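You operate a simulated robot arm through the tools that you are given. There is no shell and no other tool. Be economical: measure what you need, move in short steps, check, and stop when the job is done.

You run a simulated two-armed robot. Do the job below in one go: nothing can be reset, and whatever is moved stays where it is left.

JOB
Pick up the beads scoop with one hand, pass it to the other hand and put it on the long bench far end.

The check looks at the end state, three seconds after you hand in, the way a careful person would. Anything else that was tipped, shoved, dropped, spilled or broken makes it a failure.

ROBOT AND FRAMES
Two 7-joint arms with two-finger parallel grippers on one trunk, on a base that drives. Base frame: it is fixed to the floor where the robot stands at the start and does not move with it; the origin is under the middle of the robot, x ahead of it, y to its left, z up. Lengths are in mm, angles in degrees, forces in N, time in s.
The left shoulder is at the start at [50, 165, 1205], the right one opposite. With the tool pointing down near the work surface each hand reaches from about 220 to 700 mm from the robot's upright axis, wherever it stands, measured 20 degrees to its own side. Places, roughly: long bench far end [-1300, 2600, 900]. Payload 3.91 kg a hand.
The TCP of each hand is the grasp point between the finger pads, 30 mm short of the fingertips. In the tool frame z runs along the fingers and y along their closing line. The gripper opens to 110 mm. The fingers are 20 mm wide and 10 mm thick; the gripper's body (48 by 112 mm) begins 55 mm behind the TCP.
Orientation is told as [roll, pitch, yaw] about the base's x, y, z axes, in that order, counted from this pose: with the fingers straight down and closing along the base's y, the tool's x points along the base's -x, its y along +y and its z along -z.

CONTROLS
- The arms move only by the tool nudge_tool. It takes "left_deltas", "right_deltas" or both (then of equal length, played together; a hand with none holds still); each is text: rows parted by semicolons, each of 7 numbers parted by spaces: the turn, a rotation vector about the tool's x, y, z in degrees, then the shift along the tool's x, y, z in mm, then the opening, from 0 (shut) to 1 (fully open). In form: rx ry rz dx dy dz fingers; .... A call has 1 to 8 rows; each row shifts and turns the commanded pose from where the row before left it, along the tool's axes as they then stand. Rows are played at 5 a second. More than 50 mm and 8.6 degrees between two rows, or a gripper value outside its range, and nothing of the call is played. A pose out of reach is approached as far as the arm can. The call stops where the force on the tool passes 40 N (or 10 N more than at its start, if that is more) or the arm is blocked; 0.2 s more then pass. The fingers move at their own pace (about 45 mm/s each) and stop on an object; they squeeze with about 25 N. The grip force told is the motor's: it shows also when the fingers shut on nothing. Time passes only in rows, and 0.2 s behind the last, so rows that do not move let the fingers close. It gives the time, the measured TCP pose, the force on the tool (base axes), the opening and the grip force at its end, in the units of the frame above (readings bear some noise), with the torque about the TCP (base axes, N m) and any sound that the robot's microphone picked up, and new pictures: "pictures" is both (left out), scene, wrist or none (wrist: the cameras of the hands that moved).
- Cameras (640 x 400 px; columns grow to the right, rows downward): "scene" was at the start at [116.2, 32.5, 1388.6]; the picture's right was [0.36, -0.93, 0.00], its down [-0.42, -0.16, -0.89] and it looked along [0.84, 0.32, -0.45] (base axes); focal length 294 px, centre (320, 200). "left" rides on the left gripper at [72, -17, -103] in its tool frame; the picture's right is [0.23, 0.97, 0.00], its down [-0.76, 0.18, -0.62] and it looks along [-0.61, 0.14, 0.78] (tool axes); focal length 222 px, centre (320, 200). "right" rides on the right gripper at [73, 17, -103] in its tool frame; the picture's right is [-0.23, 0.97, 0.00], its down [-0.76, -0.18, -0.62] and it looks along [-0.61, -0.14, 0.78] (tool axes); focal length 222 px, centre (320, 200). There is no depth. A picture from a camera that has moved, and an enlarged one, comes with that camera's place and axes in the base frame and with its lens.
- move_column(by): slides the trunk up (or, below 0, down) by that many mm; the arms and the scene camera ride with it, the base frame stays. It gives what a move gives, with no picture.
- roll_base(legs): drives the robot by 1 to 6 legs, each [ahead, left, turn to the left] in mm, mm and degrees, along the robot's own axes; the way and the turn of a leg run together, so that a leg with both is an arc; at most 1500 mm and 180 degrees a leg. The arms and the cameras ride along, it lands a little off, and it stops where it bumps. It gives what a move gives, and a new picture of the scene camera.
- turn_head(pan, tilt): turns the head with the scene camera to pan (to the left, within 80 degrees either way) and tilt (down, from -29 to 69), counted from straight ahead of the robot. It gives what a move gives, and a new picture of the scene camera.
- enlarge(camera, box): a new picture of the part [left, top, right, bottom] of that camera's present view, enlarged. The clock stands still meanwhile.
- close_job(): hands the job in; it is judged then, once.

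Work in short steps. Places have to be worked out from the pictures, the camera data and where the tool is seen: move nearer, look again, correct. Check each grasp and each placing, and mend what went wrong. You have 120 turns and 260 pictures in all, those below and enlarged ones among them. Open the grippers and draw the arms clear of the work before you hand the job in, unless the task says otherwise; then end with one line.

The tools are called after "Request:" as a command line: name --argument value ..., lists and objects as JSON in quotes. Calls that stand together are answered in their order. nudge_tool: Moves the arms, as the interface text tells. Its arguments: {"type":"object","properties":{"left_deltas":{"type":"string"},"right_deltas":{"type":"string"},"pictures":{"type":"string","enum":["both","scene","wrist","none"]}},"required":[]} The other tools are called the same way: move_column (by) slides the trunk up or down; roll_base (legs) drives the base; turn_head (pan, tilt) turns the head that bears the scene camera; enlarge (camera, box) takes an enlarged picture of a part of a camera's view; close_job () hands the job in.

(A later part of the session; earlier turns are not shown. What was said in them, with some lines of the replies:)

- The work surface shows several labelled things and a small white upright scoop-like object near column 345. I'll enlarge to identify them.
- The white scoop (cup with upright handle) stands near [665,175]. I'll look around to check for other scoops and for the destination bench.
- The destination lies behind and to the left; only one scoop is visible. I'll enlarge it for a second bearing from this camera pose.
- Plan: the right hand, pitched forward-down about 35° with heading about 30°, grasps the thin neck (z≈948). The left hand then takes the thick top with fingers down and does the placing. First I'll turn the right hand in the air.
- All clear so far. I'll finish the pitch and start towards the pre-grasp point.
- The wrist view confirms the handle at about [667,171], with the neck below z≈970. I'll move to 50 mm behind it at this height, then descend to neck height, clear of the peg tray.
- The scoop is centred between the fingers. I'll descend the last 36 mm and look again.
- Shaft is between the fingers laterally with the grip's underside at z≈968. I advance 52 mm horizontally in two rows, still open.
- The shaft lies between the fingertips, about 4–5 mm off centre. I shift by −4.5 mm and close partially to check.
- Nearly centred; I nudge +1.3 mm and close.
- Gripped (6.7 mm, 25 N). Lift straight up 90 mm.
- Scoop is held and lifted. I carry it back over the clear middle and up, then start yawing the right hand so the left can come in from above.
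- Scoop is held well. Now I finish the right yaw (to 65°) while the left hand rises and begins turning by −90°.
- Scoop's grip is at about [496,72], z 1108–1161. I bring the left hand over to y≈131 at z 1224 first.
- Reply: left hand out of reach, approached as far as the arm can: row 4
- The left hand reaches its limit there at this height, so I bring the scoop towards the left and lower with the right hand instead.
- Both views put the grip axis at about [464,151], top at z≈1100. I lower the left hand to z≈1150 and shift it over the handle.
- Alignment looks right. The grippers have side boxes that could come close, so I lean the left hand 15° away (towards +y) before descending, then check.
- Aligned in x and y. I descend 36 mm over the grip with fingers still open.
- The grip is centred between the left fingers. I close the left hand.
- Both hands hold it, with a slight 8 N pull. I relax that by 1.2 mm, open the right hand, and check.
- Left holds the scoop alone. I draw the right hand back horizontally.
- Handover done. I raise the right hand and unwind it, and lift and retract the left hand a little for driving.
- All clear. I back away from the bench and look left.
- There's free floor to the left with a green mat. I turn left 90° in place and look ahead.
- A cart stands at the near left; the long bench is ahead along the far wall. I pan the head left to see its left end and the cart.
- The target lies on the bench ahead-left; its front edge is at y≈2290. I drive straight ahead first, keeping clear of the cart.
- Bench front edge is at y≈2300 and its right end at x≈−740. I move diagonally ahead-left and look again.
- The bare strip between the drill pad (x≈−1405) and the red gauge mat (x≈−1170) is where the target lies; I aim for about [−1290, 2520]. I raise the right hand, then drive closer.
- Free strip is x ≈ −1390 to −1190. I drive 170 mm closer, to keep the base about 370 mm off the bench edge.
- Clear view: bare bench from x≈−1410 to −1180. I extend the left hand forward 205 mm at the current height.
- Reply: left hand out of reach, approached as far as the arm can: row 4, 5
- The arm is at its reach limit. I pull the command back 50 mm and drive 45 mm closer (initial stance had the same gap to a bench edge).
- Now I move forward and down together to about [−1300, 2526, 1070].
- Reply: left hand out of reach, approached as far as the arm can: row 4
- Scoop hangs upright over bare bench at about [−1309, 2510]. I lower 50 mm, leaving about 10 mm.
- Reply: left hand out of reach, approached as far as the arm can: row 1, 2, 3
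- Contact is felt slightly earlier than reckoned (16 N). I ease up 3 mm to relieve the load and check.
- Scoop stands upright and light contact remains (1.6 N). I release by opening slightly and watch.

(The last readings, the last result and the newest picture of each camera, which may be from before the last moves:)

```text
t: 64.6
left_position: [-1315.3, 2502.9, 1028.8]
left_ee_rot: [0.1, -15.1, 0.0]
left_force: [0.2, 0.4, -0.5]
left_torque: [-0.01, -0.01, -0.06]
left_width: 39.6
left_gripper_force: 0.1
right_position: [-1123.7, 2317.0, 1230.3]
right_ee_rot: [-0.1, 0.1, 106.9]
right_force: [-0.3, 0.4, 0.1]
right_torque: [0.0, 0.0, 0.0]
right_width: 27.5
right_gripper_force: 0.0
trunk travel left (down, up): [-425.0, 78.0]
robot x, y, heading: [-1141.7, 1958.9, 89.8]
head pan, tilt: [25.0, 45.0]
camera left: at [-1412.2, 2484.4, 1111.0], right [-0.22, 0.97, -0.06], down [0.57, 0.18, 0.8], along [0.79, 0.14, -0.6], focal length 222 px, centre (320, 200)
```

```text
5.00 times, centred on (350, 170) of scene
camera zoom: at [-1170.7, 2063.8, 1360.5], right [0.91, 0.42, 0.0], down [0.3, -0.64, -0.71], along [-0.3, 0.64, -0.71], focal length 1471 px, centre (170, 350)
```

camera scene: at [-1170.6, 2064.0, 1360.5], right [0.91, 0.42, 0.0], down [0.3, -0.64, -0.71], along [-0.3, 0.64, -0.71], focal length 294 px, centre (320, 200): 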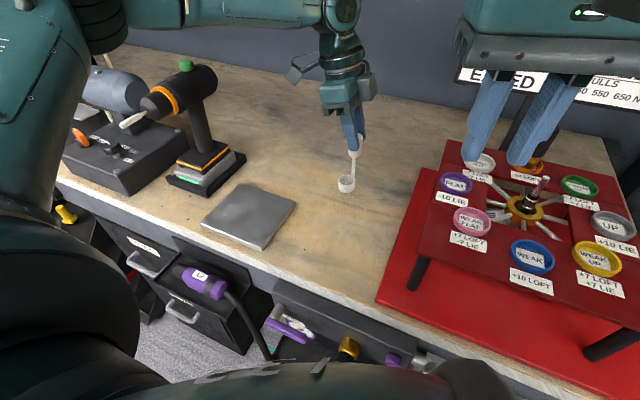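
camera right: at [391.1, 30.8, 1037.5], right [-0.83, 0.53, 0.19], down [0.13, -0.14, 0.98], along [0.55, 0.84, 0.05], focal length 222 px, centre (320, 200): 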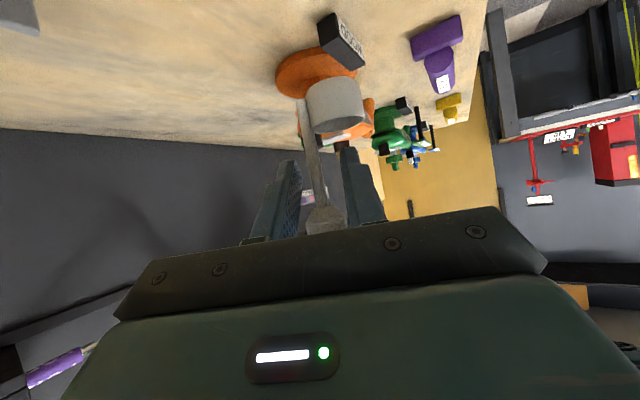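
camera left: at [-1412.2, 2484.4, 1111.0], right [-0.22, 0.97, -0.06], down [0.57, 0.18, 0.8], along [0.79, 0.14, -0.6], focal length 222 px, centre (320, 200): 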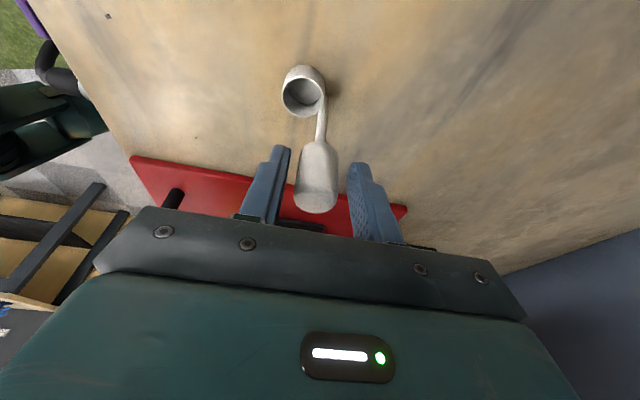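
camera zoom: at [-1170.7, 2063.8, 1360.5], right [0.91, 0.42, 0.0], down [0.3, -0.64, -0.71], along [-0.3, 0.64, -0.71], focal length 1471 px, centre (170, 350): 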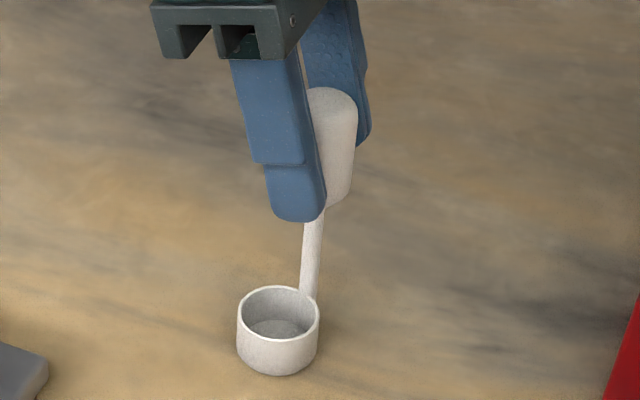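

It stands free. I open further and withdraw along the fingers.

Request:
nudge_tool --left_deltas "0 0 0 0 -1 0 0.55; 0 0 0 0 0 0 0.6; 0 0 0 0 0 -15 0.6; 0 0 0 0 0 -25 0.6; 0 0 0 0 0 -35 0.6; 0 0 0 0 0 -35 0.6"

Request:
enlarge --camera "scene" --box '[290, 110, 410, 230]'

```text
t: 66.0
left_position: [-1344.1, 2504.1, 1137.0]
left_ee_rot: [-0.1, -15.0, -0.1]
left_force: [0.7, 0.5, 0.3]
left_torque: [0.0, 0.04, 0.01]
left_width: 66.1
left_gripper_force: 0.1
right_position: [-1122.8, 2317.5, 1231.4]
right_ee_rot: [-0.1, 0.1, 106.8]
right_force: [-0.1, 0.1, 0.4]
right_torque: [-0.01, 0.01, -0.02]
right_width: 27.3
right_gripper_force: 0.1
trunk travel left (down, up): [-425.0, 78.0]
robot x, y, heading: [-1134.8, 1964.3, 89.8]
head pan, tilt: [25.0, 45.0]
camera scene: at [-1170.6, 2063.4, 1360.5], right [0.91, 0.42, 0.0], down [0.3, -0.64, -0.71], along [-0.3, 0.64, -0.71], focal length 294 px, centre (320, 200)
camera left: at [-1440.6, 2486.2, 1218.4], right [-0.22, 0.97, -0.06], down [0.57, 0.18, 0.8], along [0.79, 0.14, -0.6], focal length 222 px, centre (320, 200)
```

scene: 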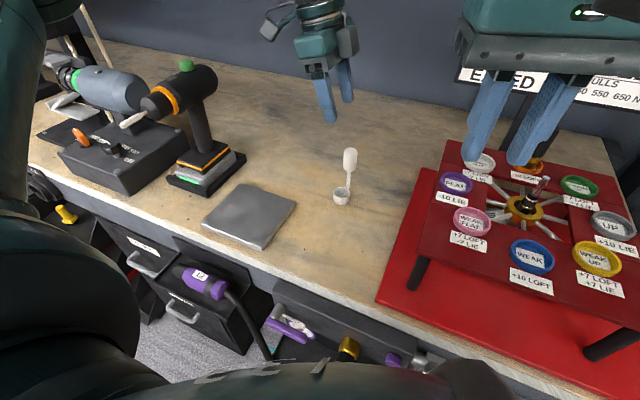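
left: 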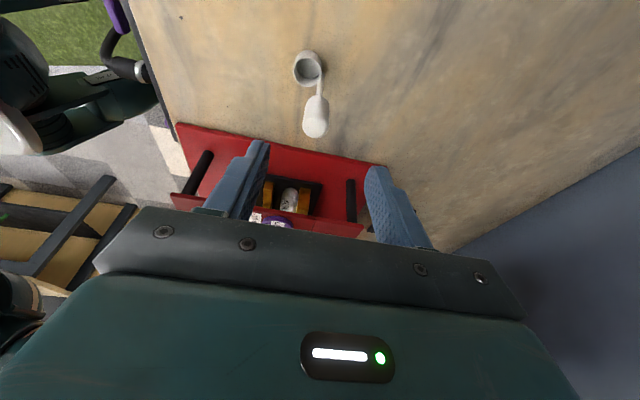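

```text
3.33 times, centred on (350, 170) of scene
camera zoom: at [-1170.6, 2063.4, 1360.5], right [0.91, 0.42, 0.0], down [0.3, -0.64, -0.71], along [-0.3, 0.64, -0.71], focal length 981 px, centre (220, 300)
```

zoom: 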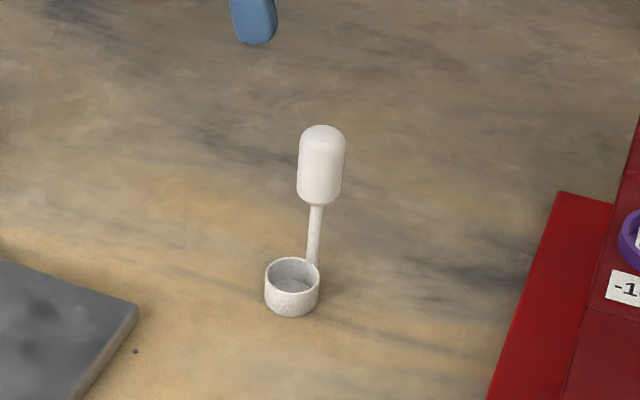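

Scoop stands freely upright on the bench. I back the base off, with the hands high above everything, and check once more.

Request:
nudge_tool --left_deltas "0 0 0 0 -35 -20 1; 0 0 0 0 -45 0 1; 0 0 0 0 -45 0 1; 0 0 0 0 -45 0 1" --right_deltas "0 0 0 0 0 0 0.6; 0 0 0 0 0 0 0.6; 0 0 0 0 0 0 0.6; 0 0 0 0 0 0 0.6" --pictures "none"

Request:
roll_base --legs '[[-350, 0, 0]]'

Request:
enlarge --camera "scene" --box '[250, 0, 450, 150]'

```text
t: 67.0
left_position: [-1350.1, 2333.2, 1157.7]
left_ee_rot: [0.1, -15.0, -0.1]
left_force: [0.2, -0.2, -0.2]
left_torque: [0.04, 0.0, 0.0]
left_width: 110.2
left_gripper_force: 0.2
right_position: [-1123.3, 2316.5, 1231.6]
right_ee_rot: [0.0, 0.0, 106.8]
right_force: [-0.7, -0.5, 0.1]
right_torque: [0.03, 0.01, -0.01]
right_width: 66.1
right_gripper_force: 0.0
trunk travel left (down, up): [-425.0, 78.0]
robot x, y, heading: [-1140.8, 1962.3, 90.1]
head pan, tilt: [25.0, 45.0]
```

```text
t: 69.3
left_position: [-1353.2, 1977.6, 1157.4]
left_ee_rot: [0.1, -14.9, 0.7]
left_force: [-0.7, 0.4, -1.1]
left_torque: [0.0, 0.02, -0.04]
left_width: 109.9
left_gripper_force: 0.2
right_position: [-1125.8, 1963.2, 1231.6]
right_ee_rot: [-0.1, 0.1, 107.6]
right_force: [-0.3, 0.0, -0.3]
right_torque: [-0.02, 0.03, -0.02]
right_width: 66.0
right_gripper_force: 0.1
trunk travel left (down, up): [-425.0, 78.0]
robot x, y, heading: [-1138.8, 1608.9, 90.4]
head pan, tilt: [25.0, 45.0]
camera scene: at [-1170.3, 1709.4, 1360.6], right [0.9, 0.43, 0.0], down [0.31, -0.64, -0.71], along [-0.31, 0.64, -0.71], focal length 294 px, centre (320, 200)
```

scene: 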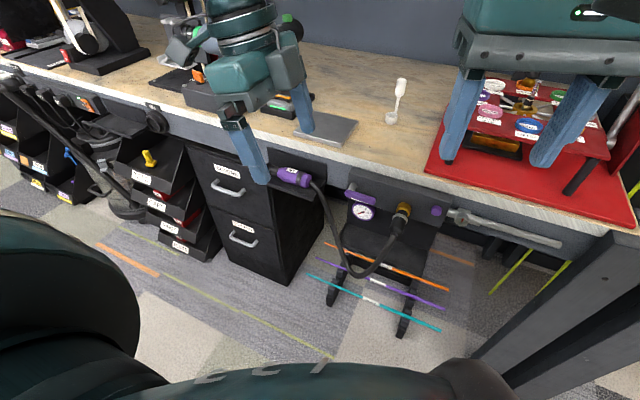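

```text
2.67 times, centred on (350, 75) of scene
camera zoom: at [-1170.3, 1709.4, 1360.6], right [0.9, 0.43, 0.0], down [0.31, -0.64, -0.71], along [-0.31, 0.64, -0.71], focal length 785 px, centre (240, 533)
```

zoom: 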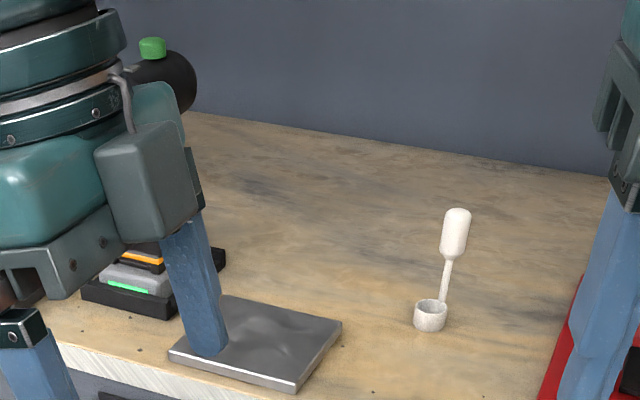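

The scoop stands on the bench, nothing else has been disturbed, and both arms are clear. I hand the job in.

Request:
close_job

```text
The job is handed in.
```

I picked up the beads scoop with the right hand, passed it to the left, and stood it upright on the long bench far end, at about [-1318, 2480]. Nothing else was seen to move.
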